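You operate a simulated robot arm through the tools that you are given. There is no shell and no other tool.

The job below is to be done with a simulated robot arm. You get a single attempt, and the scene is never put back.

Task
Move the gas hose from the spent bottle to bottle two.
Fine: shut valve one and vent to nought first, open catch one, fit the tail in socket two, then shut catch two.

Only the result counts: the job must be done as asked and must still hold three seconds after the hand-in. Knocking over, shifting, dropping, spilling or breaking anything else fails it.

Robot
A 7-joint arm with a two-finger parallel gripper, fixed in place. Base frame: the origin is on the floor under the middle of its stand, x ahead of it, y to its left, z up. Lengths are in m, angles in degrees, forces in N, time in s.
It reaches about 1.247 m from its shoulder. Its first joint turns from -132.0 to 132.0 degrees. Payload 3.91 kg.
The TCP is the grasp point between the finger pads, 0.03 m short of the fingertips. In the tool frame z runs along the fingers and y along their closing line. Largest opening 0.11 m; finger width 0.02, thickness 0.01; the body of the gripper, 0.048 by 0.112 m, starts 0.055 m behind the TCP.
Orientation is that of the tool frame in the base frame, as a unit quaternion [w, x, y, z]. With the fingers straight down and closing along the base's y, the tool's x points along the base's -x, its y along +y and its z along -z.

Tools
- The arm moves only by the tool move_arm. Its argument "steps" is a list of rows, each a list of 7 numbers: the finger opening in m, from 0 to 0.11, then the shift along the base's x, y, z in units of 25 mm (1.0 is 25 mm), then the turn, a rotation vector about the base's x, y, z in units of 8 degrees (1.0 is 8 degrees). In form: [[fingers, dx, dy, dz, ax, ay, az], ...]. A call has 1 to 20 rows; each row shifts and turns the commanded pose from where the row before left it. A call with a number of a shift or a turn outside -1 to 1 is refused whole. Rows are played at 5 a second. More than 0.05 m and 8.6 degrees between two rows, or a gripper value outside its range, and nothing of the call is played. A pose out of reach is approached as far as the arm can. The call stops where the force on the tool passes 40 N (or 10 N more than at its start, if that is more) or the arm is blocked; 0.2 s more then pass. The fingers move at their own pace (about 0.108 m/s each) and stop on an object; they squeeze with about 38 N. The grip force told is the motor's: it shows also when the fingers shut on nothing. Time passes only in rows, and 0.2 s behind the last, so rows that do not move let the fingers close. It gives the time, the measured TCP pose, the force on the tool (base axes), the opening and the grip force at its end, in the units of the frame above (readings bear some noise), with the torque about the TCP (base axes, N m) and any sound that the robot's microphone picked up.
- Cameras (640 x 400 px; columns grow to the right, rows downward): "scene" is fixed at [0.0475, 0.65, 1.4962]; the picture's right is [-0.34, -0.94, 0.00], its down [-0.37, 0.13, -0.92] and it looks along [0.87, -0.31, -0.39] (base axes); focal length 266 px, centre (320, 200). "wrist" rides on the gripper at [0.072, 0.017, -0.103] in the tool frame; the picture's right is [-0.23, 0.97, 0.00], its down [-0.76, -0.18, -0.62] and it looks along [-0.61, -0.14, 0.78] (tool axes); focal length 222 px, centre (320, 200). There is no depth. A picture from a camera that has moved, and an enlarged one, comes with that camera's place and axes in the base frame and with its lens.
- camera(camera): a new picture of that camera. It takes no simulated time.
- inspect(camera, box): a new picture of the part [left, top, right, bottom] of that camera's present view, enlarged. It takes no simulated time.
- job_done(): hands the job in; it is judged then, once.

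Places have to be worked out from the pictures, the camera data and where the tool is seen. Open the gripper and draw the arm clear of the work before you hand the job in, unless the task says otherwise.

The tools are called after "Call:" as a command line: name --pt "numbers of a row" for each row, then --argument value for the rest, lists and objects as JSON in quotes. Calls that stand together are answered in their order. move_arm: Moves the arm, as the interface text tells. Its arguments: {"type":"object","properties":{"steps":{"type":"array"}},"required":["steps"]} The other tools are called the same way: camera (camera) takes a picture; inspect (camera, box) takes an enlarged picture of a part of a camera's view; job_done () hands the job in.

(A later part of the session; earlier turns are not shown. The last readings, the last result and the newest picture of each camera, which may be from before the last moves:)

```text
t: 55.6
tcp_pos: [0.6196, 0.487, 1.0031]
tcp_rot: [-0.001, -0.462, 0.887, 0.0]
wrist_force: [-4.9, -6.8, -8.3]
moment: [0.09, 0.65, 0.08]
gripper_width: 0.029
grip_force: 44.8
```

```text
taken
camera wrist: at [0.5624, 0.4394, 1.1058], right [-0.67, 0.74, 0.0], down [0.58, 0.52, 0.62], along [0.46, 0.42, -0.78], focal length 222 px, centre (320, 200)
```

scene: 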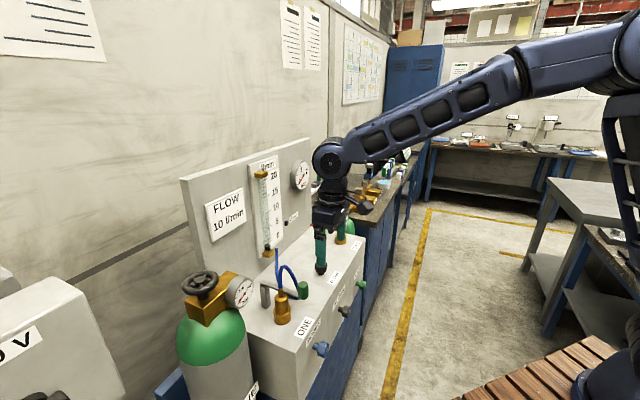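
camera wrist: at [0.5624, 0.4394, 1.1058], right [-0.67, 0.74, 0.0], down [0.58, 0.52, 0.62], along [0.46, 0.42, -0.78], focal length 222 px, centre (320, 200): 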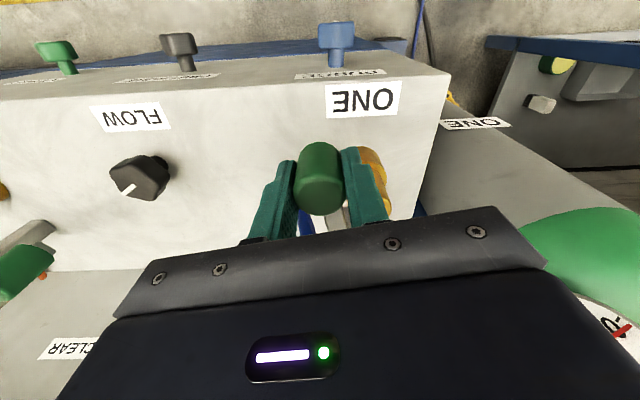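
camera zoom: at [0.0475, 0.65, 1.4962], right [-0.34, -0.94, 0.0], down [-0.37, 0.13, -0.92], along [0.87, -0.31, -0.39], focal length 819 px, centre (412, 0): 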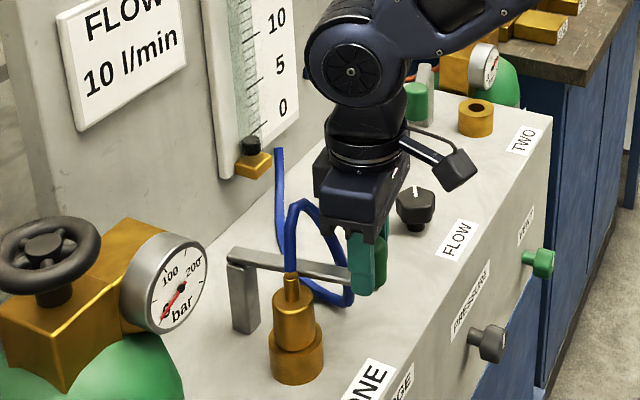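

The catch swings freely and the bar follows. Continuing along the arc to ≈40°.

Call:
move_arm --pt "0.02 0.389 -0.247 0 0 0 0.625" --pt "0.02 0.409 -0.213 0 0 0 0.625" --pt "0.02 0.426 -0.176 0 0 0 0.625" --pt "0.02 0.439 -0.139 0 0 0 0.625" --pt "0.02 0.45 -0.1 0 0 0 0.625" --pt "0.02 0.457 -0.06 0 0 0 0.625"

Call:
inspect --camera "scene" --box '[230, 200, 350, 330]'

Call:
camera --camera "wrist"

```text
t: 57.0
tcp_pos: [0.6837, 0.4656, 1.0019]
tcp_rot: [0.0, -0.676, 0.737, 0.0]
wrist_force: [-1.1, -9.3, 4.3]
moment: [0.04, 0.78, 0.05]
gripper_width: 0.0291
grip_force: 45.2
```

```text
3.08 times, centred on (290, 265) of scene
camera zoom: at [0.0475, 0.65, 1.4962], right [-0.34, -0.94, 0.0], down [-0.37, 0.13, -0.92], along [0.87, -0.31, -0.39], focal length 819 px, centre (412, 0)
```

zoom: 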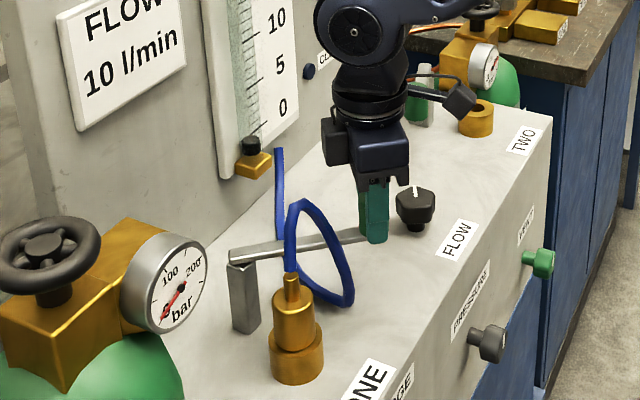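

```text
taken
camera wrist: at [0.6601, 0.3953, 1.1056], right [-0.95, 0.31, 0.0], down [0.24, 0.74, 0.62], along [0.19, 0.59, -0.78], focal length 222 px, centre (320, 200)
```

wrist: 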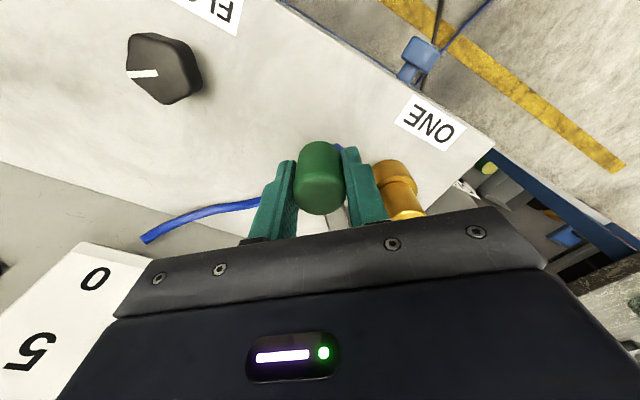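

No resistance, and the hose isn't disturbed. Continuing the swing to ≈70°.

Call:
move_arm --pt "0.02 0.46 -0.02 0 0 0 0.625" --pt "0.02 0.46 0.02 0 0 0 0.625" --pt "0.02 0.457 0.06 0 0 0 0.625" --pt "0.02 0.45 0.1 0 0 0 0.625" --pt "0.02 0.439 0.139 0 0 0 0.625" --pt "0.02 0.426 0.176 0 0 0 0.625"

Call:
inspect --camera "scene" --box '[230, 200, 350, 330]'

Call:
camera --camera "wrist"

```text
t: 58.4
tcp_pos: [0.7493, 0.4778, 1.0025]
tcp_rot: [0.0, 0.844, -0.537, -0.001]
wrist_force: [-14.8, -7.9, 16.9]
moment: [0.34, -0.31, -0.24]
gripper_width: 0.0292
grip_force: 44.9
```

```text
3.08 times, centred on (290, 265) of scene
camera zoom: at [0.0475, 0.65, 1.4962], right [-0.34, -0.94, 0.0], down [-0.37, 0.13, -0.92], along [0.87, -0.31, -0.39], focal length 819 px, centre (412, 0)
```

zoom: 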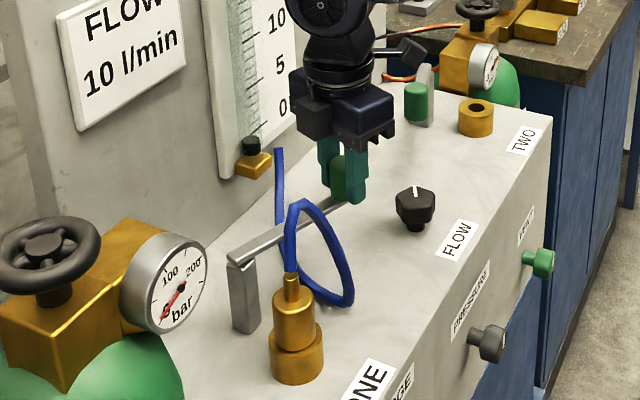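

```text
taken
camera wrist: at [0.7637, 0.4054, 1.1055], right [-0.98, -0.21, 0.0], down [-0.16, 0.77, 0.62], along [-0.13, 0.61, -0.78], focal length 222 px, centre (320, 200)
```

wrist: 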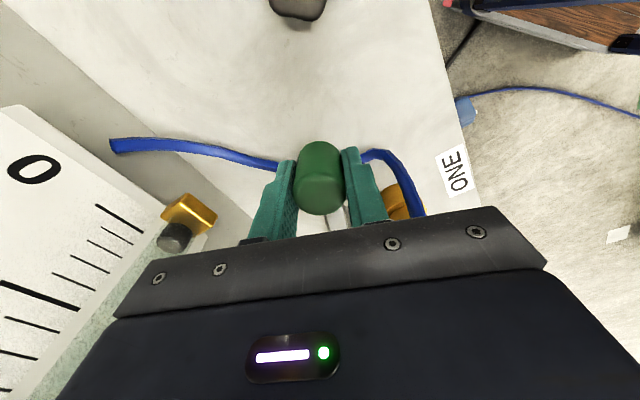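

≈70° now with a slight rise in force. I'll go a little further to find the catch's open stop.

Call:
move_arm --pt "0.02 0.409 0.213 0 0 0 0.625" --pt "0.02 0.389 0.247 0 0 0 0.625"

Call:
inspect --camera "scene" --box '[230, 200, 350, 330]'

```text
t: 58.7
tcp_pos: [0.7493, 0.4788, 1.0017]
tcp_rot: [0.003, 0.851, -0.525, -0.001]
wrist_force: [-23.6, -22.2, 17.4]
moment: [0.39, -0.19, 0.1]
gripper_width: 0.0293
grip_force: 45.4
stopped in row 1: the force on the tool passed its limit at 57 N (the readings are from after the stop); the commanded pose is now the measured one
```

```text
3.08 times, centred on (290, 265) of scene
camera zoom: at [0.0475, 0.65, 1.4962], right [-0.34, -0.94, 0.0], down [-0.37, 0.13, -0.92], along [0.87, -0.31, -0.39], focal length 819 px, centre (412, 0)
```

zoom: 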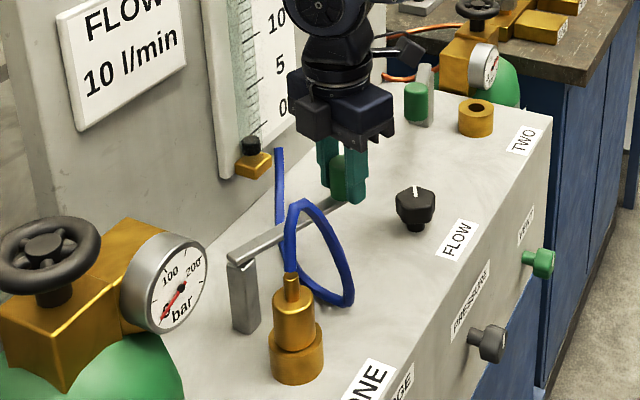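

The catch has reached its open stop at ≈70°. Releasing the handle and lifting straight up.

Call:
move_arm --pt "0.07 0 0 0 0 0 0" --pt "0.07 0 0 0 0 0 0" --pt "0.07 0 0 0.6 0 0 0" --pt "0.07 0 0 1 0 0 0" --pt "0.07 0 0 1 0 0 0" --pt "0.07 0 0 1 0 0 0" --pt "0.07 0 0 1 0 0 0" --pt "0.07 0 0 1 0 0 0" --pt "0.07 0 0 1 0 0 0"

Call:
camera --camera "wrist"

Call:
inspect --camera "scene" --box '[230, 200, 350, 330]'

```text
t: 60.7
tcp_pos: [0.751, 0.4791, 1.1651]
tcp_rot: [0.003, 0.851, -0.525, -0.002]
wrist_force: [0.0, 0.5, 0.0]
moment: [-0.02, 0.02, 0.02]
gripper_width: 0.0703
grip_force: 0.1
```

```text
taken
camera wrist: at [0.7683, 0.4077, 1.2689], right [-0.97, -0.23, 0.01], down [-0.18, 0.76, 0.62], along [-0.15, 0.6, -0.78], focal length 222 px, centre (320, 200)
```

wrist: 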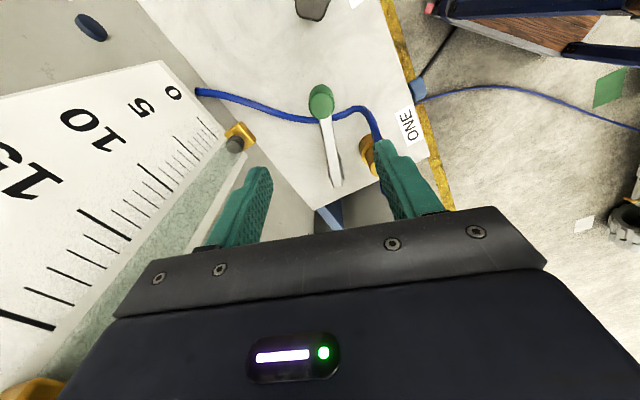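

```text
3.08 times, centred on (290, 265) of scene
camera zoom: at [0.0475, 0.65, 1.4962], right [-0.34, -0.94, 0.0], down [-0.37, 0.13, -0.92], along [0.87, -0.31, -0.39], focal length 819 px, centre (412, 0)
```

zoom: 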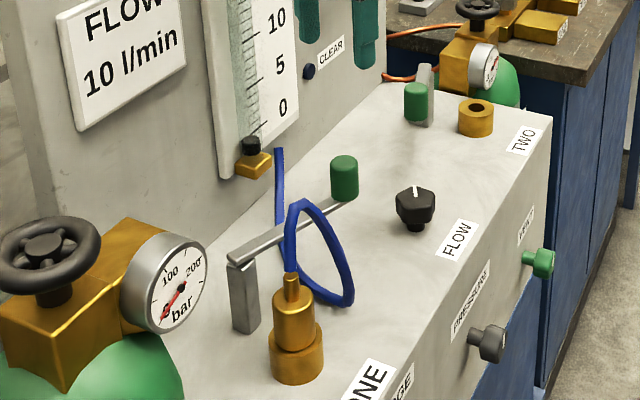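

Catch one stays open. Next the tail: I yaw to ψ=135° (fingers to straddle along the depth direction, away from the hose plane) and take a view of the tail from above.

Call:
move_arm --pt "0.07 -0.83 0.32 -0.1 0 0 0.46" --pt "0.07 -0.83 0.32 -0.1 0 0 0.46" --pt "0.07 -0.83 0.32 -0.1 0 0 0.46" --pt "0.07 -0.83 0.32 -0.1 0 0 0.46" --pt "0.07 -0.83 0.32 -0.1 0 0 0.46" --pt "0.07 0 0 0 0 0 0"

Call:
camera --camera "wrist"

Call:
inspect --camera "wrist" --box '[250, 70, 410, 190]'

```text
t: 62.1
tcp_pos: [0.6452, 0.5198, 1.1515]
tcp_rot: [0.003, 0.925, -0.381, 0.0]
wrist_force: [0.2, 0.1, -0.7]
moment: [0.03, 0.02, 0.0]
gripper_width: 0.0701
grip_force: 0.0
```

```text
taken
camera wrist: at [0.6857, 0.4576, 1.2561], right [-0.85, -0.53, 0.01], down [-0.41, 0.67, 0.62], along [-0.33, 0.52, -0.78], focal length 222 px, centre (320, 200)
```

wrist: 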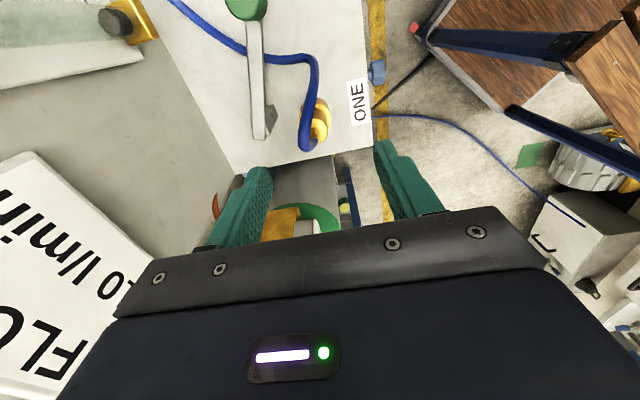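

```text
3.33 times, centred on (330, 130) of wrist
camera zoom: at [0.6857, 0.4576, 1.2561], right [-0.85, -0.53, 0.01], down [-0.41, 0.67, 0.62], along [-0.33, 0.52, -0.78], focal length 740 px, centre (287, 433)
```

zoom: 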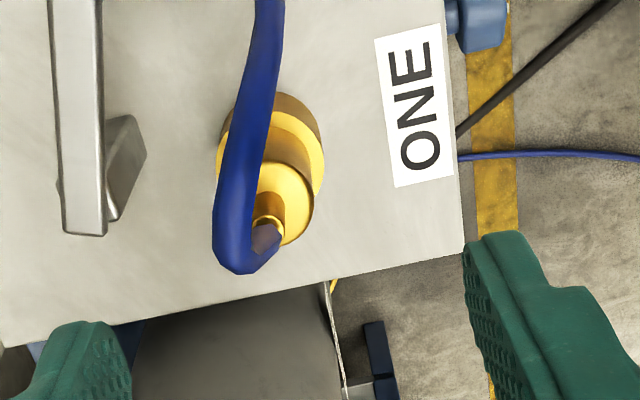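

The hand carries a small 0.35° tilt from the earlier stop; I'll take it out and look again to fix the tail's axis accurately.

Call:
move_arm --pt "0.07 0 0 0 0.04 -0.0165 0" --pt "0.07 0 0 0 0 0 0" --pt "0.07 0 0 0 0 0 0"

Call:
inspect --camera "wrist" --box '[270, 90, 370, 160]'

Call:
inspect --camera "scene" --box '[250, 250, 330, 330]'

```text
t: 62.9
tcp_pos: [0.6464, 0.52, 1.1523]
tcp_rot: [-0.001, 0.924, -0.382, -0.001]
wrist_force: [-0.1, -0.4, -0.7]
moment: [0.02, 0.01, -0.01]
gripper_width: 0.0699
grip_force: 0.1
```

```text
5.71 times, centred on (320, 125) of wrist
camera zoom: at [0.6858, 0.4568, 1.2559], right [-0.85, -0.53, 0.0], down [-0.41, 0.66, 0.62], along [-0.33, 0.53, -0.78], focal length 1269 px, centre (320, 629)
```

zoom: 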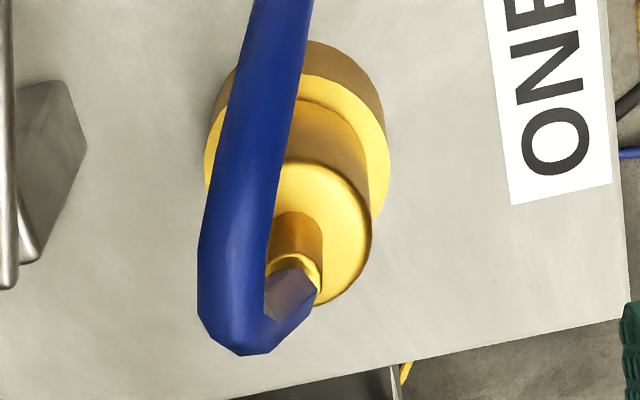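

```text
5.00 times, centred on (290, 290) of scene
camera zoom: at [0.0475, 0.65, 1.4962], right [-0.34, -0.94, 0.0], down [-0.37, 0.13, -0.92], along [0.87, -0.31, -0.39], focal length 1330 px, centre (470, -250)
```

zoom: 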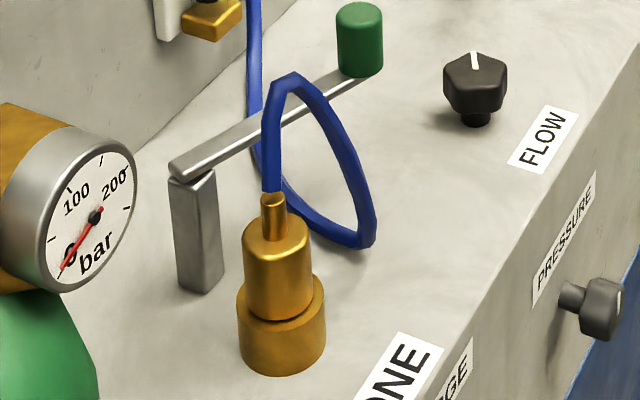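

Consistent solution from three views: tail axis ≈(0.630, 0.559), body Ø≈38 mm with top z≈0.957, neck top ≈0.98, socket ring top ≈0.905. I move over the axis at z≈1.06 and verify.

Call:
move_arm --pt "0.07 -0.161 0.388 -0.9 0 0 0" --pt "0.07 -0.161 0.388 -0.9 0 0 0" --pt "0.07 -0.161 0.388 -0.9 0 0 0" --pt "0.07 -0.161 0.388 -0.9 0 0 0" --pt "0.07 0 0 0 0 0 0"

Call:
camera --camera "wrist"

Call:
inspect --camera "wrist" --box '[260, 90, 380, 180]'

Call:
inspect --camera "scene" --box '[220, 210, 350, 330]'

```text
t: 64.1
tcp_pos: [0.6311, 0.5586, 1.0638]
tcp_rot: [0.0, 0.924, -0.382, 0.0]
wrist_force: [-0.5, 0.8, 0.2]
moment: [0.0, 0.01, -0.02]
gripper_width: 0.07
grip_force: 0.0
```

```text
taken
camera wrist: at [0.6702, 0.4956, 1.1668], right [-0.85, -0.53, 0.0], down [-0.41, 0.66, 0.62], along [-0.33, 0.53, -0.78], focal length 222 px, centre (320, 200)
```

wrist: 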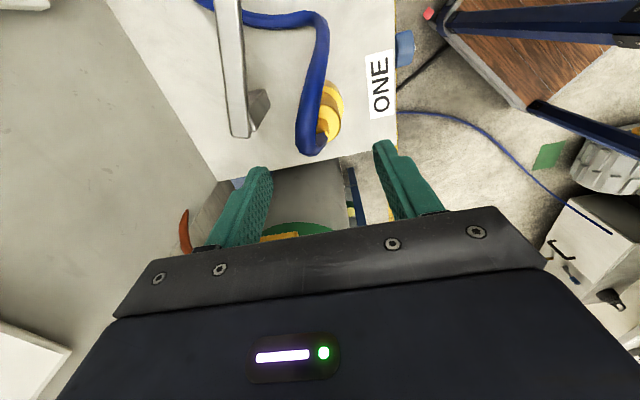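

```text
4.44 times, centred on (320, 135) of wrist
camera zoom: at [0.6702, 0.4956, 1.1668], right [-0.85, -0.53, 0.0], down [-0.41, 0.66, 0.62], along [-0.33, 0.53, -0.78], focal length 987 px, centre (320, 489)
```

zoom: 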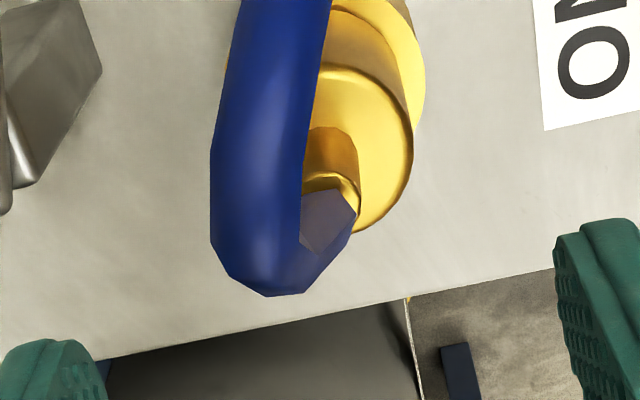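

```text
3.33 times, centred on (285, 270) of scene
camera zoom: at [0.0475, 0.65, 1.4962], right [-0.34, -0.94, 0.0], down [-0.37, 0.13, -0.92], along [0.87, -0.31, -0.39], focal length 887 px, centre (437, -33)
```

zoom: 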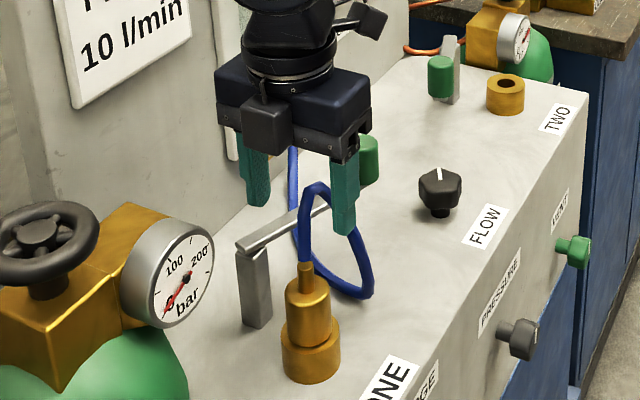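

The tail axis shows at (0.629, 0.559), within 2 mm of the tool axis. Descending in small steps to z≈0.945 with the fingers straddling the body, watching the force.

Call:
move_arm --pt "0.07 -0.04 0.01 -0.6 0 0 0" --pt "0.07 -0.02 0 -0.6 0 0 0" --pt "0.07 0 0 -0.6 0 0 0" --pt "0.07 0 0 -0.6 0 0 0" --pt "0.07 0 0 -0.6 0 0 0" --pt "0.07 0 0 -0.6 0 0 0" --pt "0.07 0 0 -0.6 0 0 0" --pt "0.07 0 0 -0.55 0 0 0"

Call:
camera --camera "wrist"

Call:
inspect --camera "scene" --box '[220, 210, 350, 330]'

```text
t: 65.9
tcp_pos: [0.6305, 0.5597, 0.9439]
tcp_rot: [0.0, 0.924, -0.382, 0.001]
wrist_force: [-0.5, -0.1, 0.2]
moment: [0.0, -0.02, 0.01]
gripper_width: 0.0701
grip_force: 0.0
```

```text
taken
camera wrist: at [0.6696, 0.4959, 1.0473], right [-0.85, -0.53, 0.0], down [-0.41, 0.66, 0.62], along [-0.33, 0.53, -0.78], focal length 222 px, centre (320, 200)
```

wrist: 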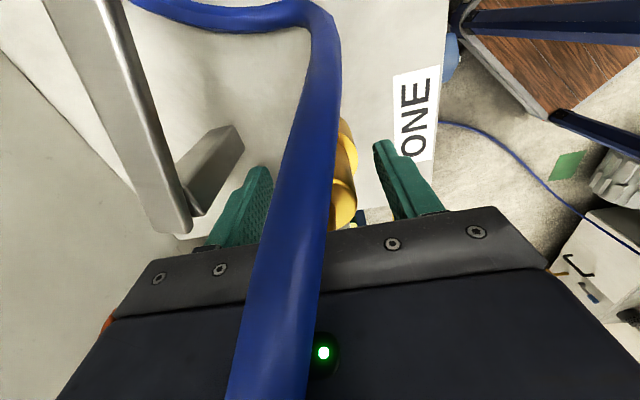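

```text
3.33 times, centred on (285, 270) of scene
camera zoom: at [0.0475, 0.65, 1.4962], right [-0.34, -0.94, 0.0], down [-0.37, 0.13, -0.92], along [0.87, -0.31, -0.39], focal length 887 px, centre (437, -33)
```

zoom: 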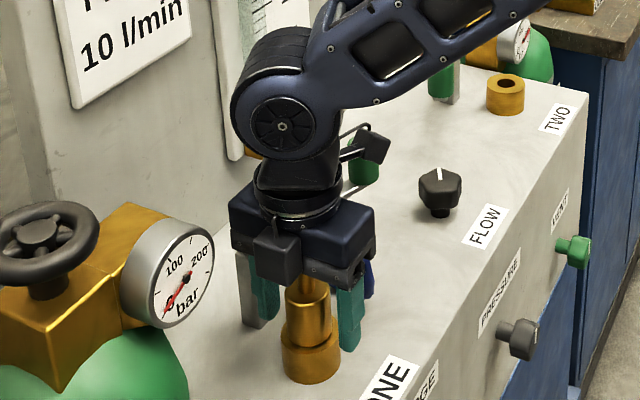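

No contact force, fingers straddle the tail body. Closing on it.

Call:
move_arm --pt "0.02 0 0 0 0 0 0" --pt "0.02 0 0 0 0 0 0" --pt "0.02 0 0 0 0 0 0" --pt "0.02 0 0 0 0 0 0"

Call:
inspect --camera "scene" --box '[220, 210, 350, 330]'

Call:
camera --camera "wrist"

```text
t: 66.9
tcp_pos: [0.6296, 0.5577, 0.9444]
tcp_rot: [0.0, 0.924, -0.382, -0.001]
wrist_force: [-0.9, 0.5, 2.7]
moment: [-0.02, 0.03, 0.02]
gripper_width: 0.037
grip_force: 38.3
```

```text
3.33 times, centred on (285, 270) of scene
camera zoom: at [0.0475, 0.65, 1.4962], right [-0.34, -0.94, 0.0], down [-0.37, 0.13, -0.92], along [0.87, -0.31, -0.39], focal length 887 px, centre (437, -33)
```

zoom: 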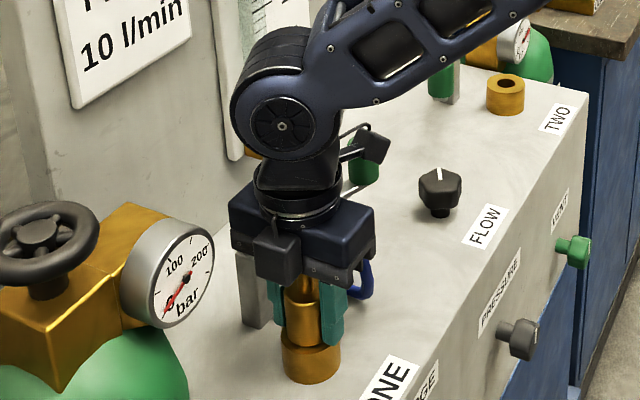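

```text
taken
camera wrist: at [0.6696, 0.496, 1.0474], right [-0.85, -0.53, 0.0], down [-0.41, 0.66, 0.62], along [-0.33, 0.53, -0.78], focal length 222 px, centre (320, 200)
```

wrist: 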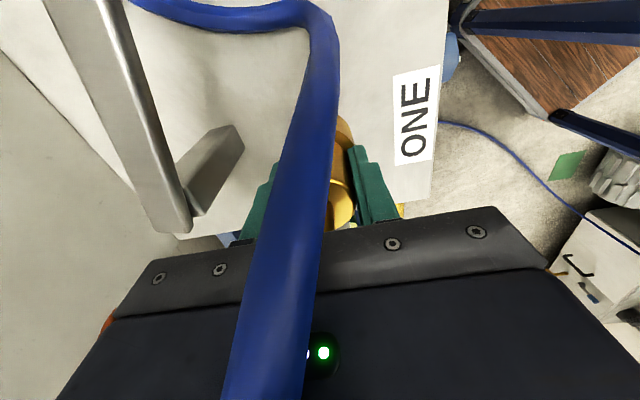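

Grip solid at 37 mm with practically no side load. Lifting the tail straight up slowly and watching the force.

Call:
move_arm --pt "0.02 0 0 0.3 0 0 0" --pt "0.02 0 0 0.3 0 0 0" --pt "0.02 0 0 0.3 0 0 0"

Call:
inspect --camera "scene" --box '[220, 210, 350, 330]'

```text
t: 67.7
tcp_pos: [0.6301, 0.5577, 0.9658]
tcp_rot: [-0.001, 0.924, -0.382, -0.001]
wrist_force: [0.2, 1.6, -1.5]
moment: [0.03, -0.02, 0.0]
gripper_width: 0.0378
grip_force: 37.6
```

```text
3.33 times, centred on (285, 270) of scene
camera zoom: at [0.0475, 0.65, 1.4962], right [-0.34, -0.94, 0.0], down [-0.37, 0.13, -0.92], along [0.87, -0.31, -0.39], focal length 887 px, centre (437, -33)
```

zoom: 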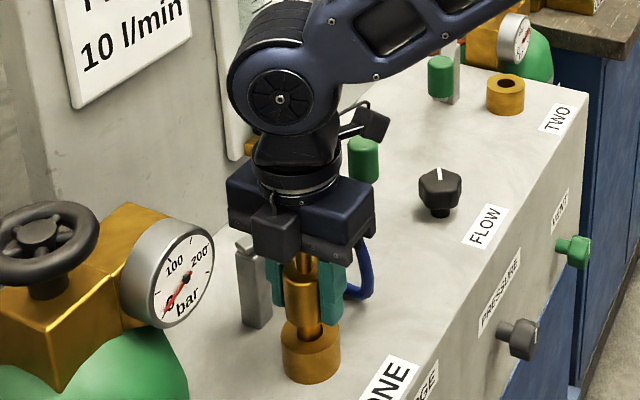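

It comes out freely. Continuing the lift to z≈1.12, well above catches and knobs.

Call:
move_arm --pt "0.02 0 0 0.6 0 0 0" --pt "0.02 0 0 0.8 0 0 0" --pt "0.02 0 0 0.9 0 0 0" --pt "0.02 0 0 0.9 0 0 0" --pt "0.02 0 0 0.9 0 0 0" --pt "0.02 0 0 0.9 0 0 0" --pt "0.02 0 0 0.9 0 0 0" --pt "0.02 0 0 0.4 0 0 0"

Call:
camera --camera "scene"

Call:
inspect --camera "scene" --box '[220, 180, 350, 320]'

Call:
camera --camera "wrist"

```text
t: 69.5
tcp_pos: [0.6286, 0.5578, 1.1242]
tcp_rot: [0.0, 0.924, -0.382, 0.0]
wrist_force: [-0.3, 0.9, -1.5]
moment: [-0.03, 0.01, 0.02]
gripper_width: 0.0372
grip_force: 37.8
```

```text
taken
```

scene: 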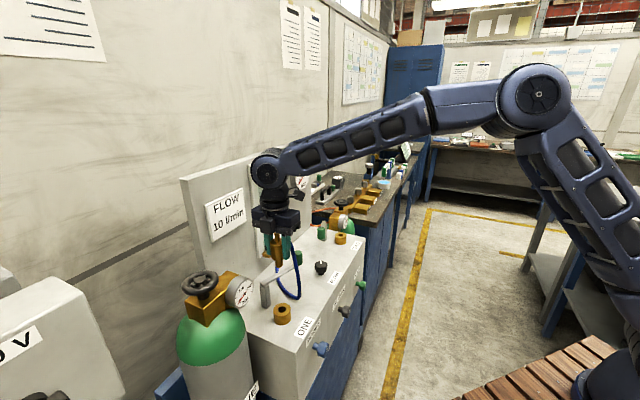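

```text
2.86 times, centred on (285, 250) of scene
camera zoom: at [0.0475, 0.65, 1.4962], right [-0.34, -0.94, 0.0], down [-0.37, 0.13, -0.92], along [0.87, -0.31, -0.39], focal length 760 px, centre (420, 57)
```

zoom: 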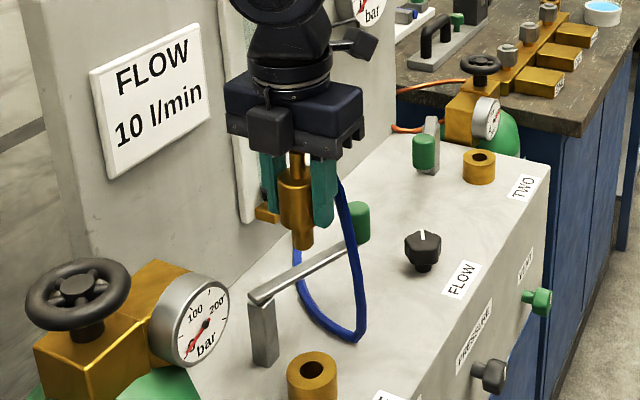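

```text
taken
camera wrist: at [0.6678, 0.4946, 1.228], right [-0.85, -0.53, 0.0], down [-0.41, 0.66, 0.62], along [-0.33, 0.53, -0.78], focal length 222 px, centre (320, 200)
```

wrist: 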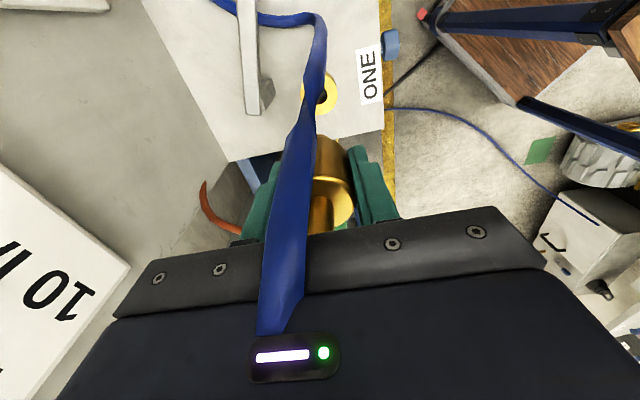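

The tail with its spigot is held cleanly, and socket one is empty. I'll zoom on socket one's ring from here as the reference, to compare with socket two from the same relative pose.

Call:
inspect --camera "wrist" --box '[280, 60, 370, 120]'

Call:
inspect --camera "wrist" --box '[260, 110, 400, 240]'

```text
6.67 times, centred on (325, 90) of wrist
camera zoom: at [0.6678, 0.4946, 1.228], right [-0.85, -0.53, 0.0], down [-0.41, 0.66, 0.62], along [-0.33, 0.53, -0.78], focal length 1481 px, centre (287, 933)
```

zoom: 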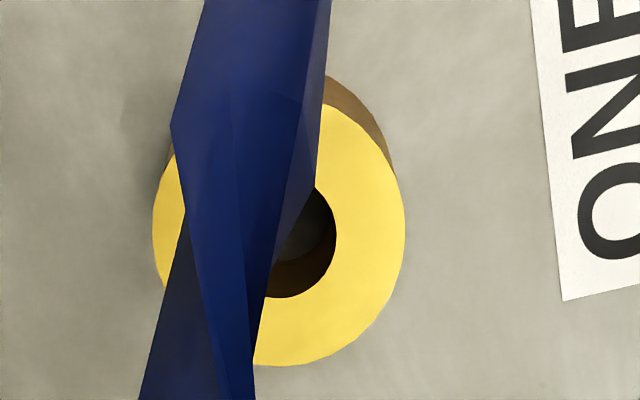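

```text
3.08 times, centred on (330, 175) of wrist
camera zoom: at [0.6678, 0.4946, 1.228], right [-0.85, -0.53, 0.0], down [-0.41, 0.66, 0.62], along [-0.33, 0.53, -0.78], focal length 684 px, centre (289, 277)
```

zoom: 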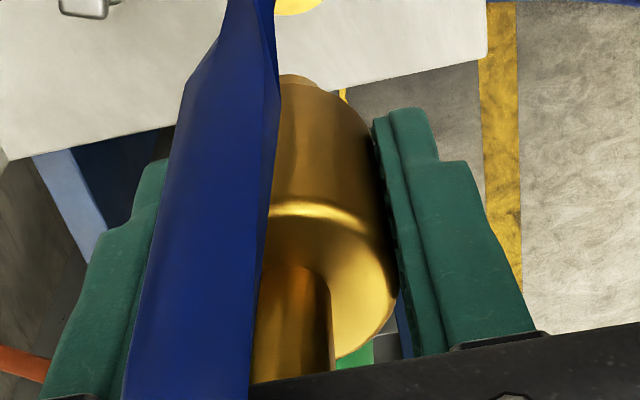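

Reference: with this pose, socket one's hole (Ø≈24 mm) centre is at zoom pixel (278.5, 241). Now I carry the tail along the box at this height to above socket two (shift ≈(0.334, −0.331)).

Call:
move_arm --pt "0.02 0.5 -0.5 0 0 0 0" --pt "0.02 0.8 -0.8 0 0 0 0" --pt "0.02 0.95 -0.94 0 0 0 0" --pt "0.02 0.95 -0.94 0 0 0 0" --pt "0.02 0.95 -0.94 0 0 0 0" --pt "0.02 0.95 -0.94 0 0 0 0" --pt "0.02 0.95 -0.94 0 0 0 0" --pt "0.02 0.95 -0.94 0 0 0 0" --pt "0.02 0.95 -0.94 0 0 0 0"

Call:
camera --camera "scene"

Call:
camera --camera "wrist"

```text
t: 71.5
tcp_pos: [0.83, 0.3621, 1.1249]
tcp_rot: [-0.001, 0.924, -0.382, 0.0]
wrist_force: [-0.8, 0.6, -1.8]
moment: [-0.03, -0.04, -0.03]
gripper_width: 0.037
grip_force: 38.0
```

```text
taken
```

scene: 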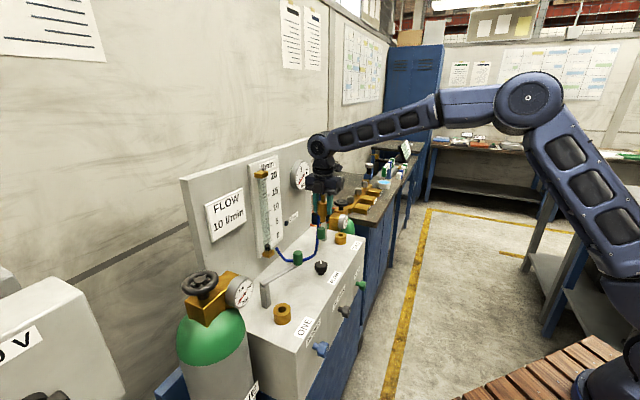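

```text
taken
camera wrist: at [0.869, 0.2987, 1.2286], right [-0.85, -0.53, 0.0], down [-0.41, 0.66, 0.62], along [-0.33, 0.53, -0.78], focal length 222 px, centre (320, 200)
```

wrist: 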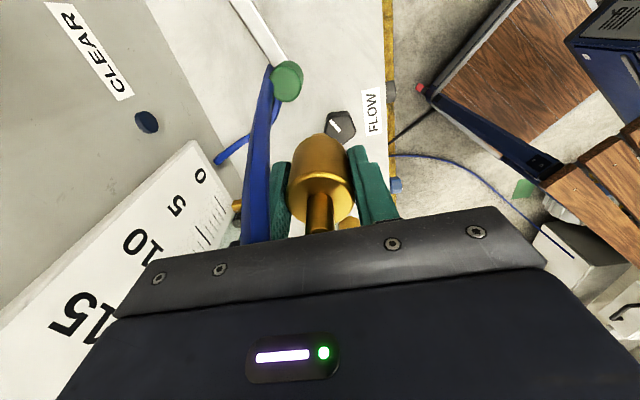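

On course, tail well held. Continuing the rest of the way to above socket two.

Call:
move_arm --pt "0.02 0.95 -0.94 0 0 0 0" --pt "0.02 0.95 -0.94 0 0 0 0" --pt "0.02 0.95 -0.94 0 0 0 0" --pt "0.02 0.95 -0.94 0 0 0 0" --pt "0.02 0.9 -0.9 0 0 0 0" --pt "0.02 0.71 -0.7 0 0 0 0" --pt "0.02 0 0 0 0 0 0"

Call:
camera --camera "wrist"

Call:
inspect --camera "wrist" --box '[280, 60, 370, 120]'

Call:
camera --camera "scene"

```text
t: 73.1
tcp_pos: [0.9638, 0.2272, 1.1226]
tcp_rot: [0.0, 0.924, -0.381, -0.001]
wrist_force: [-0.3, 0.2, -1.5]
moment: [-0.03, -0.02, -0.01]
gripper_width: 0.0369
grip_force: 38.3
```

```text
taken
camera wrist: at [1.0036, 0.1647, 1.2272], right [-0.85, -0.53, 0.0], down [-0.41, 0.66, 0.62], along [-0.33, 0.53, -0.78], focal length 222 px, centre (320, 200)
```

wrist: 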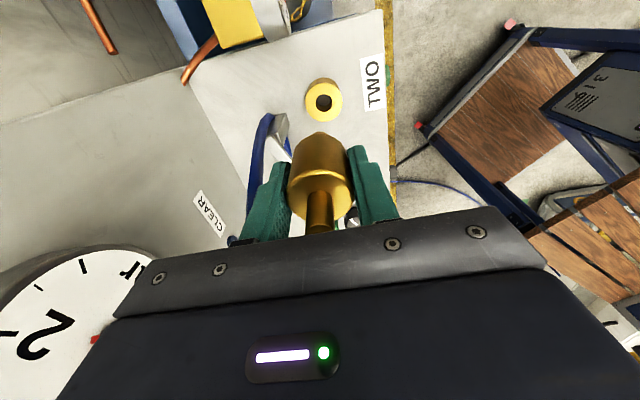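

```text
6.67 times, centred on (325, 90) of wrist
camera zoom: at [1.0036, 0.1647, 1.2272], right [-0.85, -0.53, 0.0], down [-0.41, 0.66, 0.62], along [-0.33, 0.53, -0.78], focal length 1481 px, centre (287, 933)
```

zoom: 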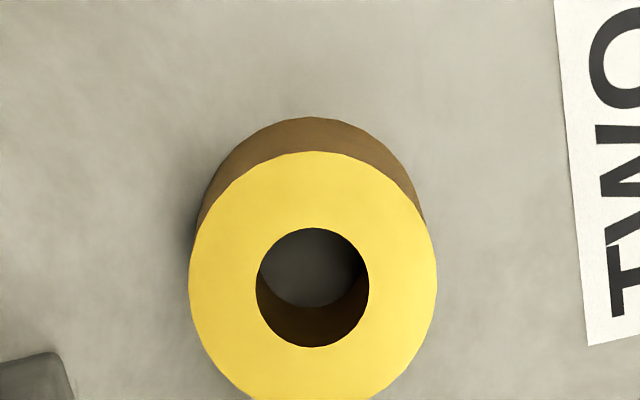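

```text
taken
```

scene: 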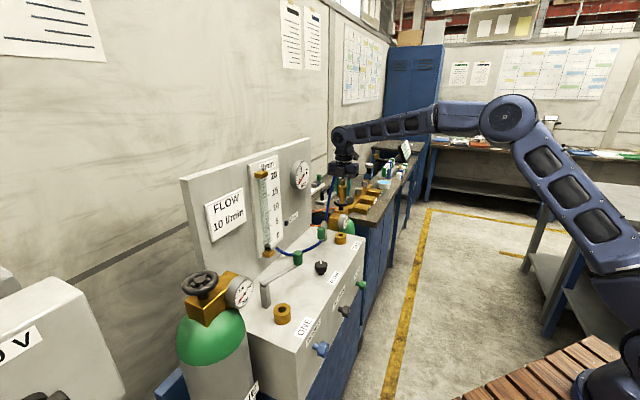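

From the same relative pose, socket two's hole appears at (312.5, 287.5) versus (278.5, 235.5) for socket one, so I must shift by about (−11.2, +4.8) mm. Applying it and re-checking.

Call:
move_arm --pt "0.02 -0.448 0.192 0 0 0 0" --pt "0.02 0 0 0 0 0 0" --pt "0.02 0 0 0 0 0 0"

Call:
inspect --camera "wrist" --box '[280, 60, 370, 120]'

Call:
inspect --camera "wrist" --box '[250, 60, 390, 240]'

Call:
inspect --camera "scene" --box '[300, 150, 380, 260]'

```text
t: 73.9
tcp_pos: [0.9536, 0.2327, 1.1243]
tcp_rot: [-0.001, 0.924, -0.382, 0.0]
wrist_force: [-0.3, -0.1, -1.6]
moment: [-0.01, -0.01, 0.01]
gripper_width: 0.0371
grip_force: 38.0
```

```text
6.67 times, centred on (325, 90) of wrist
camera zoom: at [0.9922, 0.1699, 1.2277], right [-0.85, -0.53, 0.0], down [-0.41, 0.66, 0.62], along [-0.33, 0.53, -0.78], focal length 1481 px, centre (287, 933)
```

zoom: 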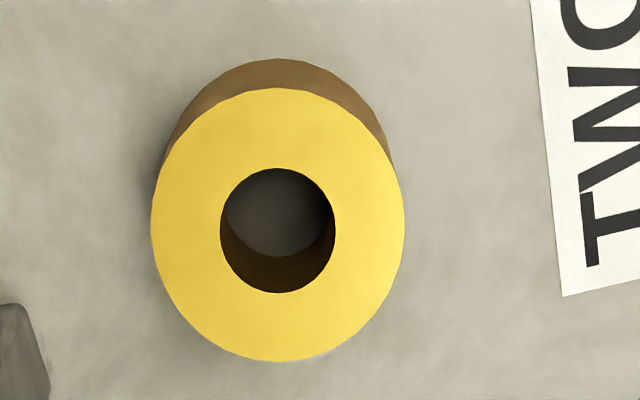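

```text
2.22 times, centred on (320, 150) of wrist
camera zoom: at [0.9922, 0.1699, 1.2277], right [-0.85, -0.53, 0.0], down [-0.41, 0.66, 0.62], along [-0.33, 0.53, -0.78], focal length 494 px, centre (320, 311)
```

zoom: 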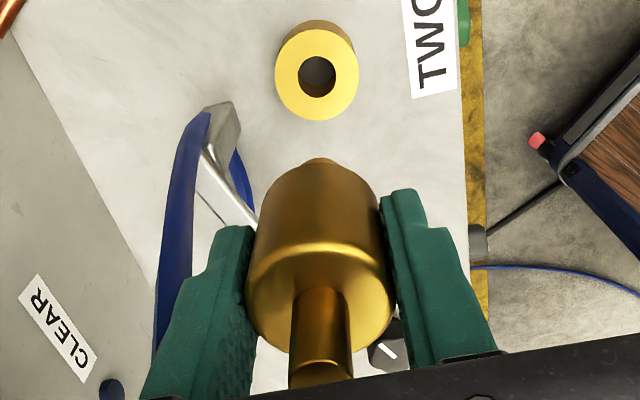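

```text
3.64 times, centred on (340, 205) of scene
camera zoom: at [0.0475, 0.65, 1.4962], right [-0.34, -0.94, 0.0], down [-0.37, 0.13, -0.92], along [0.87, -0.31, -0.39], focal length 967 px, centre (247, 182)
```

zoom: 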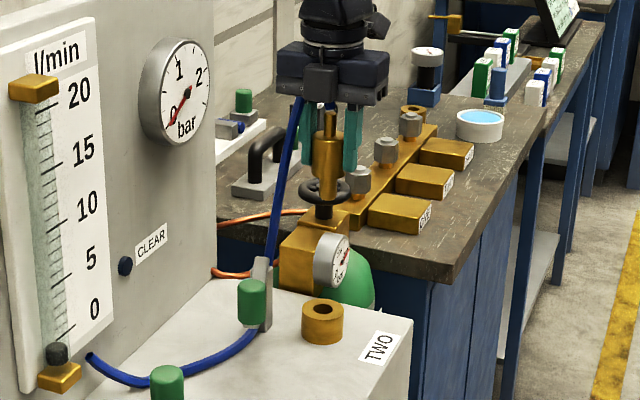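

Now the ring matches socket one's reference within ~4 px (≈0.6 mm). I make that last trim and descend to z≈0.985, just above the spigot's entry.

Call:
move_arm --pt "0.02 0.012 -0.016 -0.8 0 0 0" --pt "0.02 0 0 -0.9 0 0 0" --pt "0.02 0 0 -0.9 0 0 0" --pt "0.02 0 0 -0.9 0 0 0" --pt "0.02 0 0 -0.9 0 0 0" --pt "0.02 0 0 -0.8 0 0 0" --pt "0.02 0 0 -0.3 0 0 0" --pt "0.02 0 0 0 0 0 0"

Call:
camera --camera "wrist"

Call:
inspect --camera "scene" --box '[310, 190, 380, 260]'

Call:
inspect --camera "wrist" --box '[270, 100, 370, 220]'

```text
t: 75.7
tcp_pos: [0.9529, 0.2325, 0.9858]
tcp_rot: [0.0, 0.924, -0.383, 0.0]
wrist_force: [0.5, -0.5, -1.6]
moment: [0.03, 0.03, -0.02]
gripper_width: 0.0371
grip_force: 38.0
```

```text
taken
camera wrist: at [0.9922, 0.1701, 1.0898], right [-0.85, -0.53, 0.0], down [-0.41, 0.66, 0.62], along [-0.33, 0.53, -0.78], focal length 222 px, centre (320, 200)
```

wrist: 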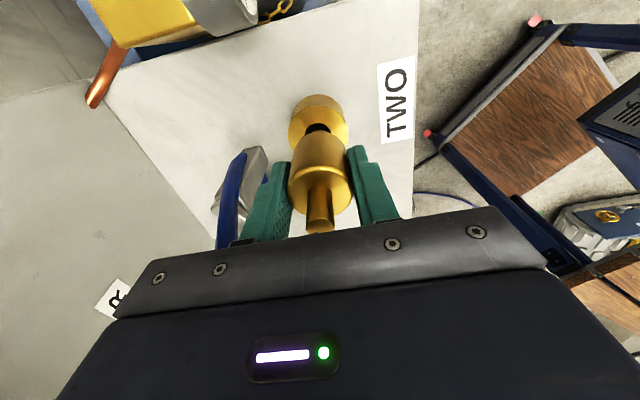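

```text
5.71 times, centred on (345, 225) of scene
camera zoom: at [0.0475, 0.65, 1.4962], right [-0.34, -0.94, 0.0], down [-0.37, 0.13, -0.92], along [0.87, -0.31, -0.39], focal length 1520 px, centre (177, 57)
```

zoom: 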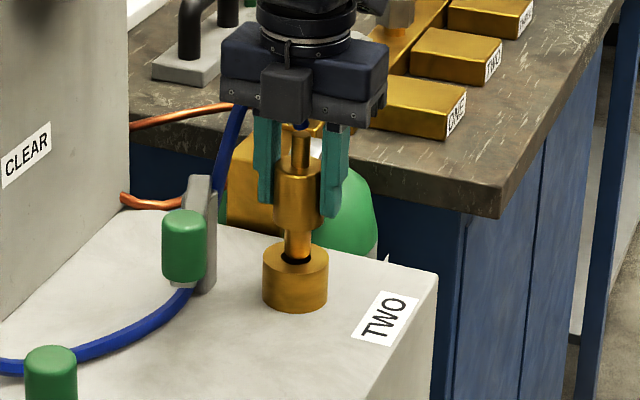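

```text
3.33 times, centred on (320, 160) of wrist
camera zoom: at [0.9922, 0.1701, 1.0898], right [-0.85, -0.53, 0.0], down [-0.41, 0.66, 0.62], along [-0.33, 0.53, -0.78], focal length 740 px, centre (320, 333)
```

zoom: 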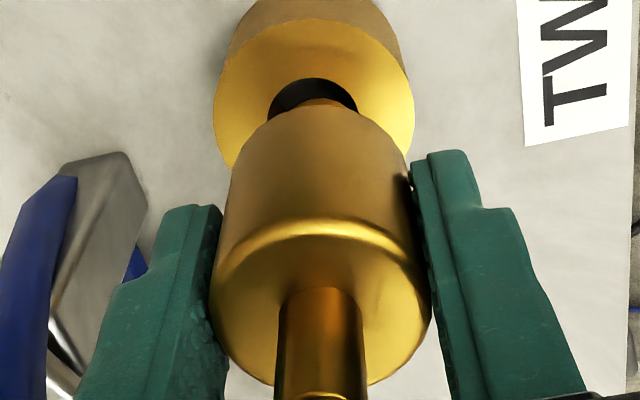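

The spigot looks to be just over the hole; I'll zoom in further to judge its lateral alignment.

Call:
inspect --camera "wrist" --box '[295, 90, 345, 150]'

Call:
inspect --camera "scene" --box '[325, 215, 365, 250]'

```text
6.67 times, centred on (320, 120) of wrist
camera zoom: at [0.9922, 0.1701, 1.0898], right [-0.85, -0.53, 0.0], down [-0.41, 0.66, 0.62], along [-0.33, 0.53, -0.78], focal length 1481 px, centre (320, 733)
```

zoom: 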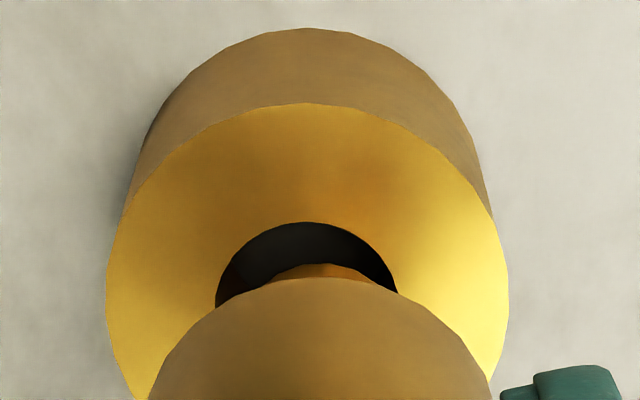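

```text
11.43 times, centred on (345, 232) of scene
camera zoom: at [0.0475, 0.65, 1.4962], right [-0.34, -0.94, 0.0], down [-0.37, 0.13, -0.92], along [0.87, -0.31, -0.39], focal length 3040 px, centre (34, -171)
```

zoom: 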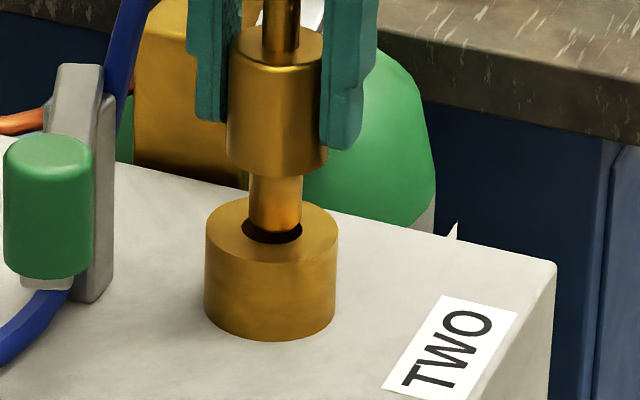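

The spigot tip is ≈5 mm above the ring and about 1.5 mm off the hole centre toward −F (clearance looks ~1.6 mm radial). I correct by (+1.5, +0.6) mm and lower gently, watching the force.

Call:
move_arm --pt "0.02 0.06 0.024 0 0 0 0" --pt "0.02 0 0 0 0 0 0" --pt "0.02 0 0 -0.2 0 0 0" --pt "0.02 0 0 -0.2 0 0 0" --pt "0.02 0 0 -0.2 0 0 0"

Call:
inspect --camera "wrist" --box '[295, 90, 345, 150]'

Call:
inspect --camera "scene" --box '[325, 215, 365, 250]'

```text
t: 76.9
tcp_pos: [0.955, 0.2332, 0.9711]
tcp_rot: [0.0, 0.924, -0.381, -0.002]
wrist_force: [-0.5, -0.1, -2.2]
moment: [-0.02, 0.0, 0.03]
gripper_width: 0.0372
grip_force: 37.9
```

```text
6.67 times, centred on (320, 120) of wrist
camera zoom: at [0.9939, 0.1699, 1.0747], right [-0.85, -0.53, 0.0], down [-0.41, 0.66, 0.62], along [-0.33, 0.53, -0.78], focal length 1481 px, centre (320, 733)
```

zoom: 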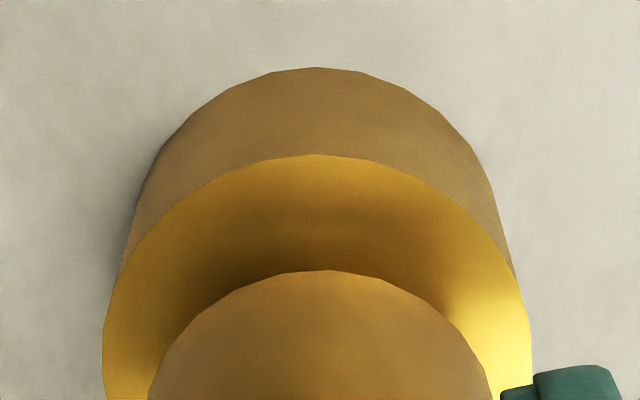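

```text
11.43 times, centred on (345, 232) of scene
camera zoom: at [0.0475, 0.65, 1.4962], right [-0.34, -0.94, 0.0], down [-0.37, 0.13, -0.92], along [0.87, -0.31, -0.39], focal length 3040 px, centre (34, -171)
```

zoom: 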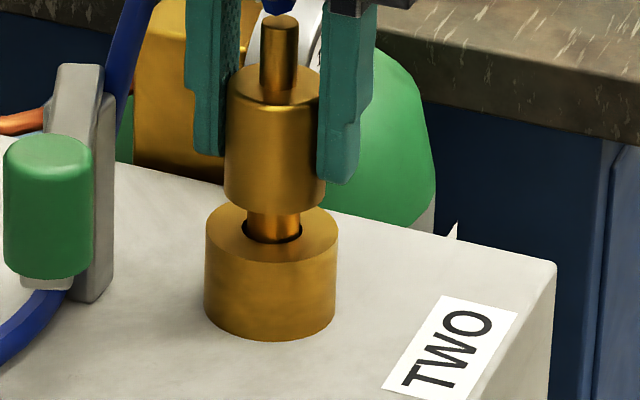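

The spigot has entered the hole, well centred and without contact force. Continuing down slowly toward the seated height z≈0.944.

Call:
move_arm --pt "0.02 0 0 -0.2 0 0 0" --pt "0.02 0 0 -0.2 0 0 0" --pt "0.02 0 0 -0.2 0 0 0" --pt "0.02 0 0 -0.2 0 0 0" --pt "0.02 0 0 -0.1 0 0 0" --pt "0.02 0 0 -0.1 0 0 0"

Call:
inspect --camera "scene" --box '[325, 215, 365, 250]'

```text
t: 78.3
tcp_pos: [0.955, 0.2333, 0.9479]
tcp_rot: [-0.001, 0.924, -0.383, 0.0]
wrist_force: [3.6, 1.1, 21.9]
moment: [0.19, -0.3, 0.01]
gripper_width: 0.0375
grip_force: 37.7
```

```text
11.43 times, centred on (345, 232) of scene
camera zoom: at [0.0475, 0.65, 1.4962], right [-0.34, -0.94, 0.0], down [-0.37, 0.13, -0.92], along [0.87, -0.31, -0.39], focal length 3040 px, centre (34, -171)
```

zoom: 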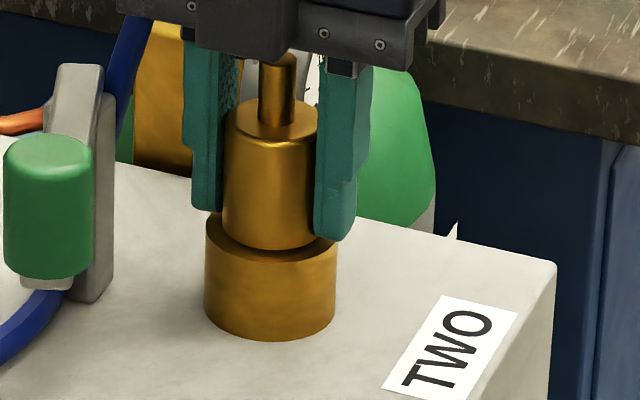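

Contact of ≈22 N at z≈0.948, about 3.5 mm above the expected seat — it may be seated with a small slip in the grip, or not quite home. I'll inspect the joint closely before pushing.

Call:
inspect --camera "scene" --box '[332, 222, 362, 246]'

Call:
inspect --camera "wrist" --box '[280, 90, 360, 150]'

Call:
inspect --camera "wrist" --box '[260, 130, 380, 240]'

```text
16.00 times, centred on (347, 234) of scene
camera zoom: at [0.0475, 0.65, 1.4962], right [-0.34, -0.94, 0.0], down [-0.37, 0.13, -0.92], along [0.87, -0.31, -0.39], focal length 4256 px, centre (-112, -344)
```

zoom: 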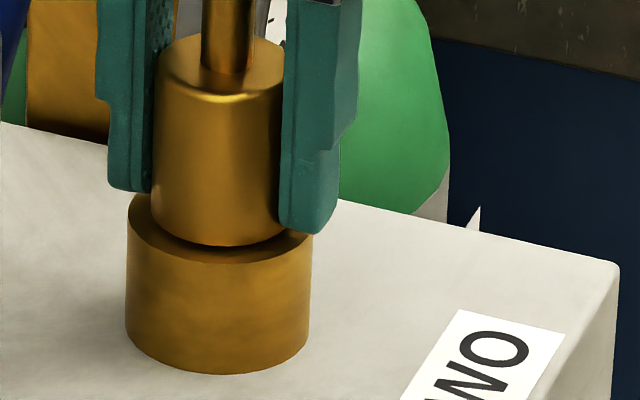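

```text
6.67 times, centred on (320, 120) of wrist
camera zoom: at [0.9936, 0.1702, 1.0508], right [-0.85, -0.53, 0.0], down [-0.42, 0.66, 0.62], along [-0.33, 0.53, -0.78], focal length 1481 px, centre (320, 733)
```

zoom: 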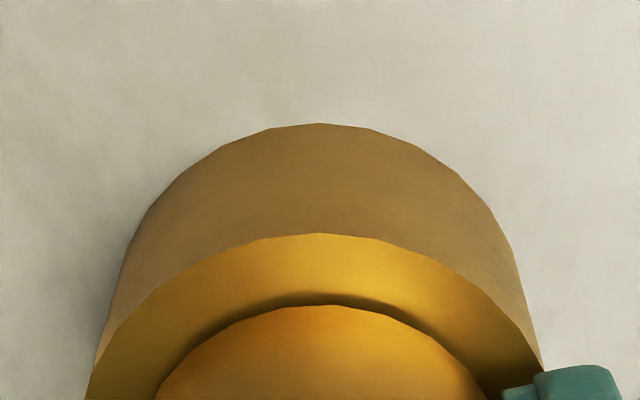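

```text
3.64 times, centred on (320, 185) of wrist
camera zoom: at [0.9936, 0.1702, 1.0508], right [-0.85, -0.53, 0.0], down [-0.42, 0.66, 0.62], along [-0.33, 0.53, -0.78], focal length 808 px, centre (320, 254)
```

zoom: 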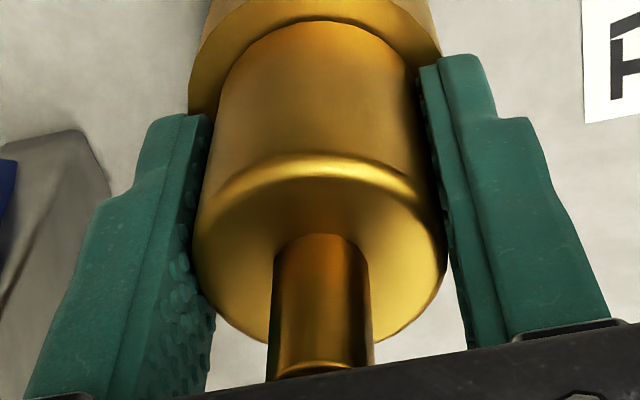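

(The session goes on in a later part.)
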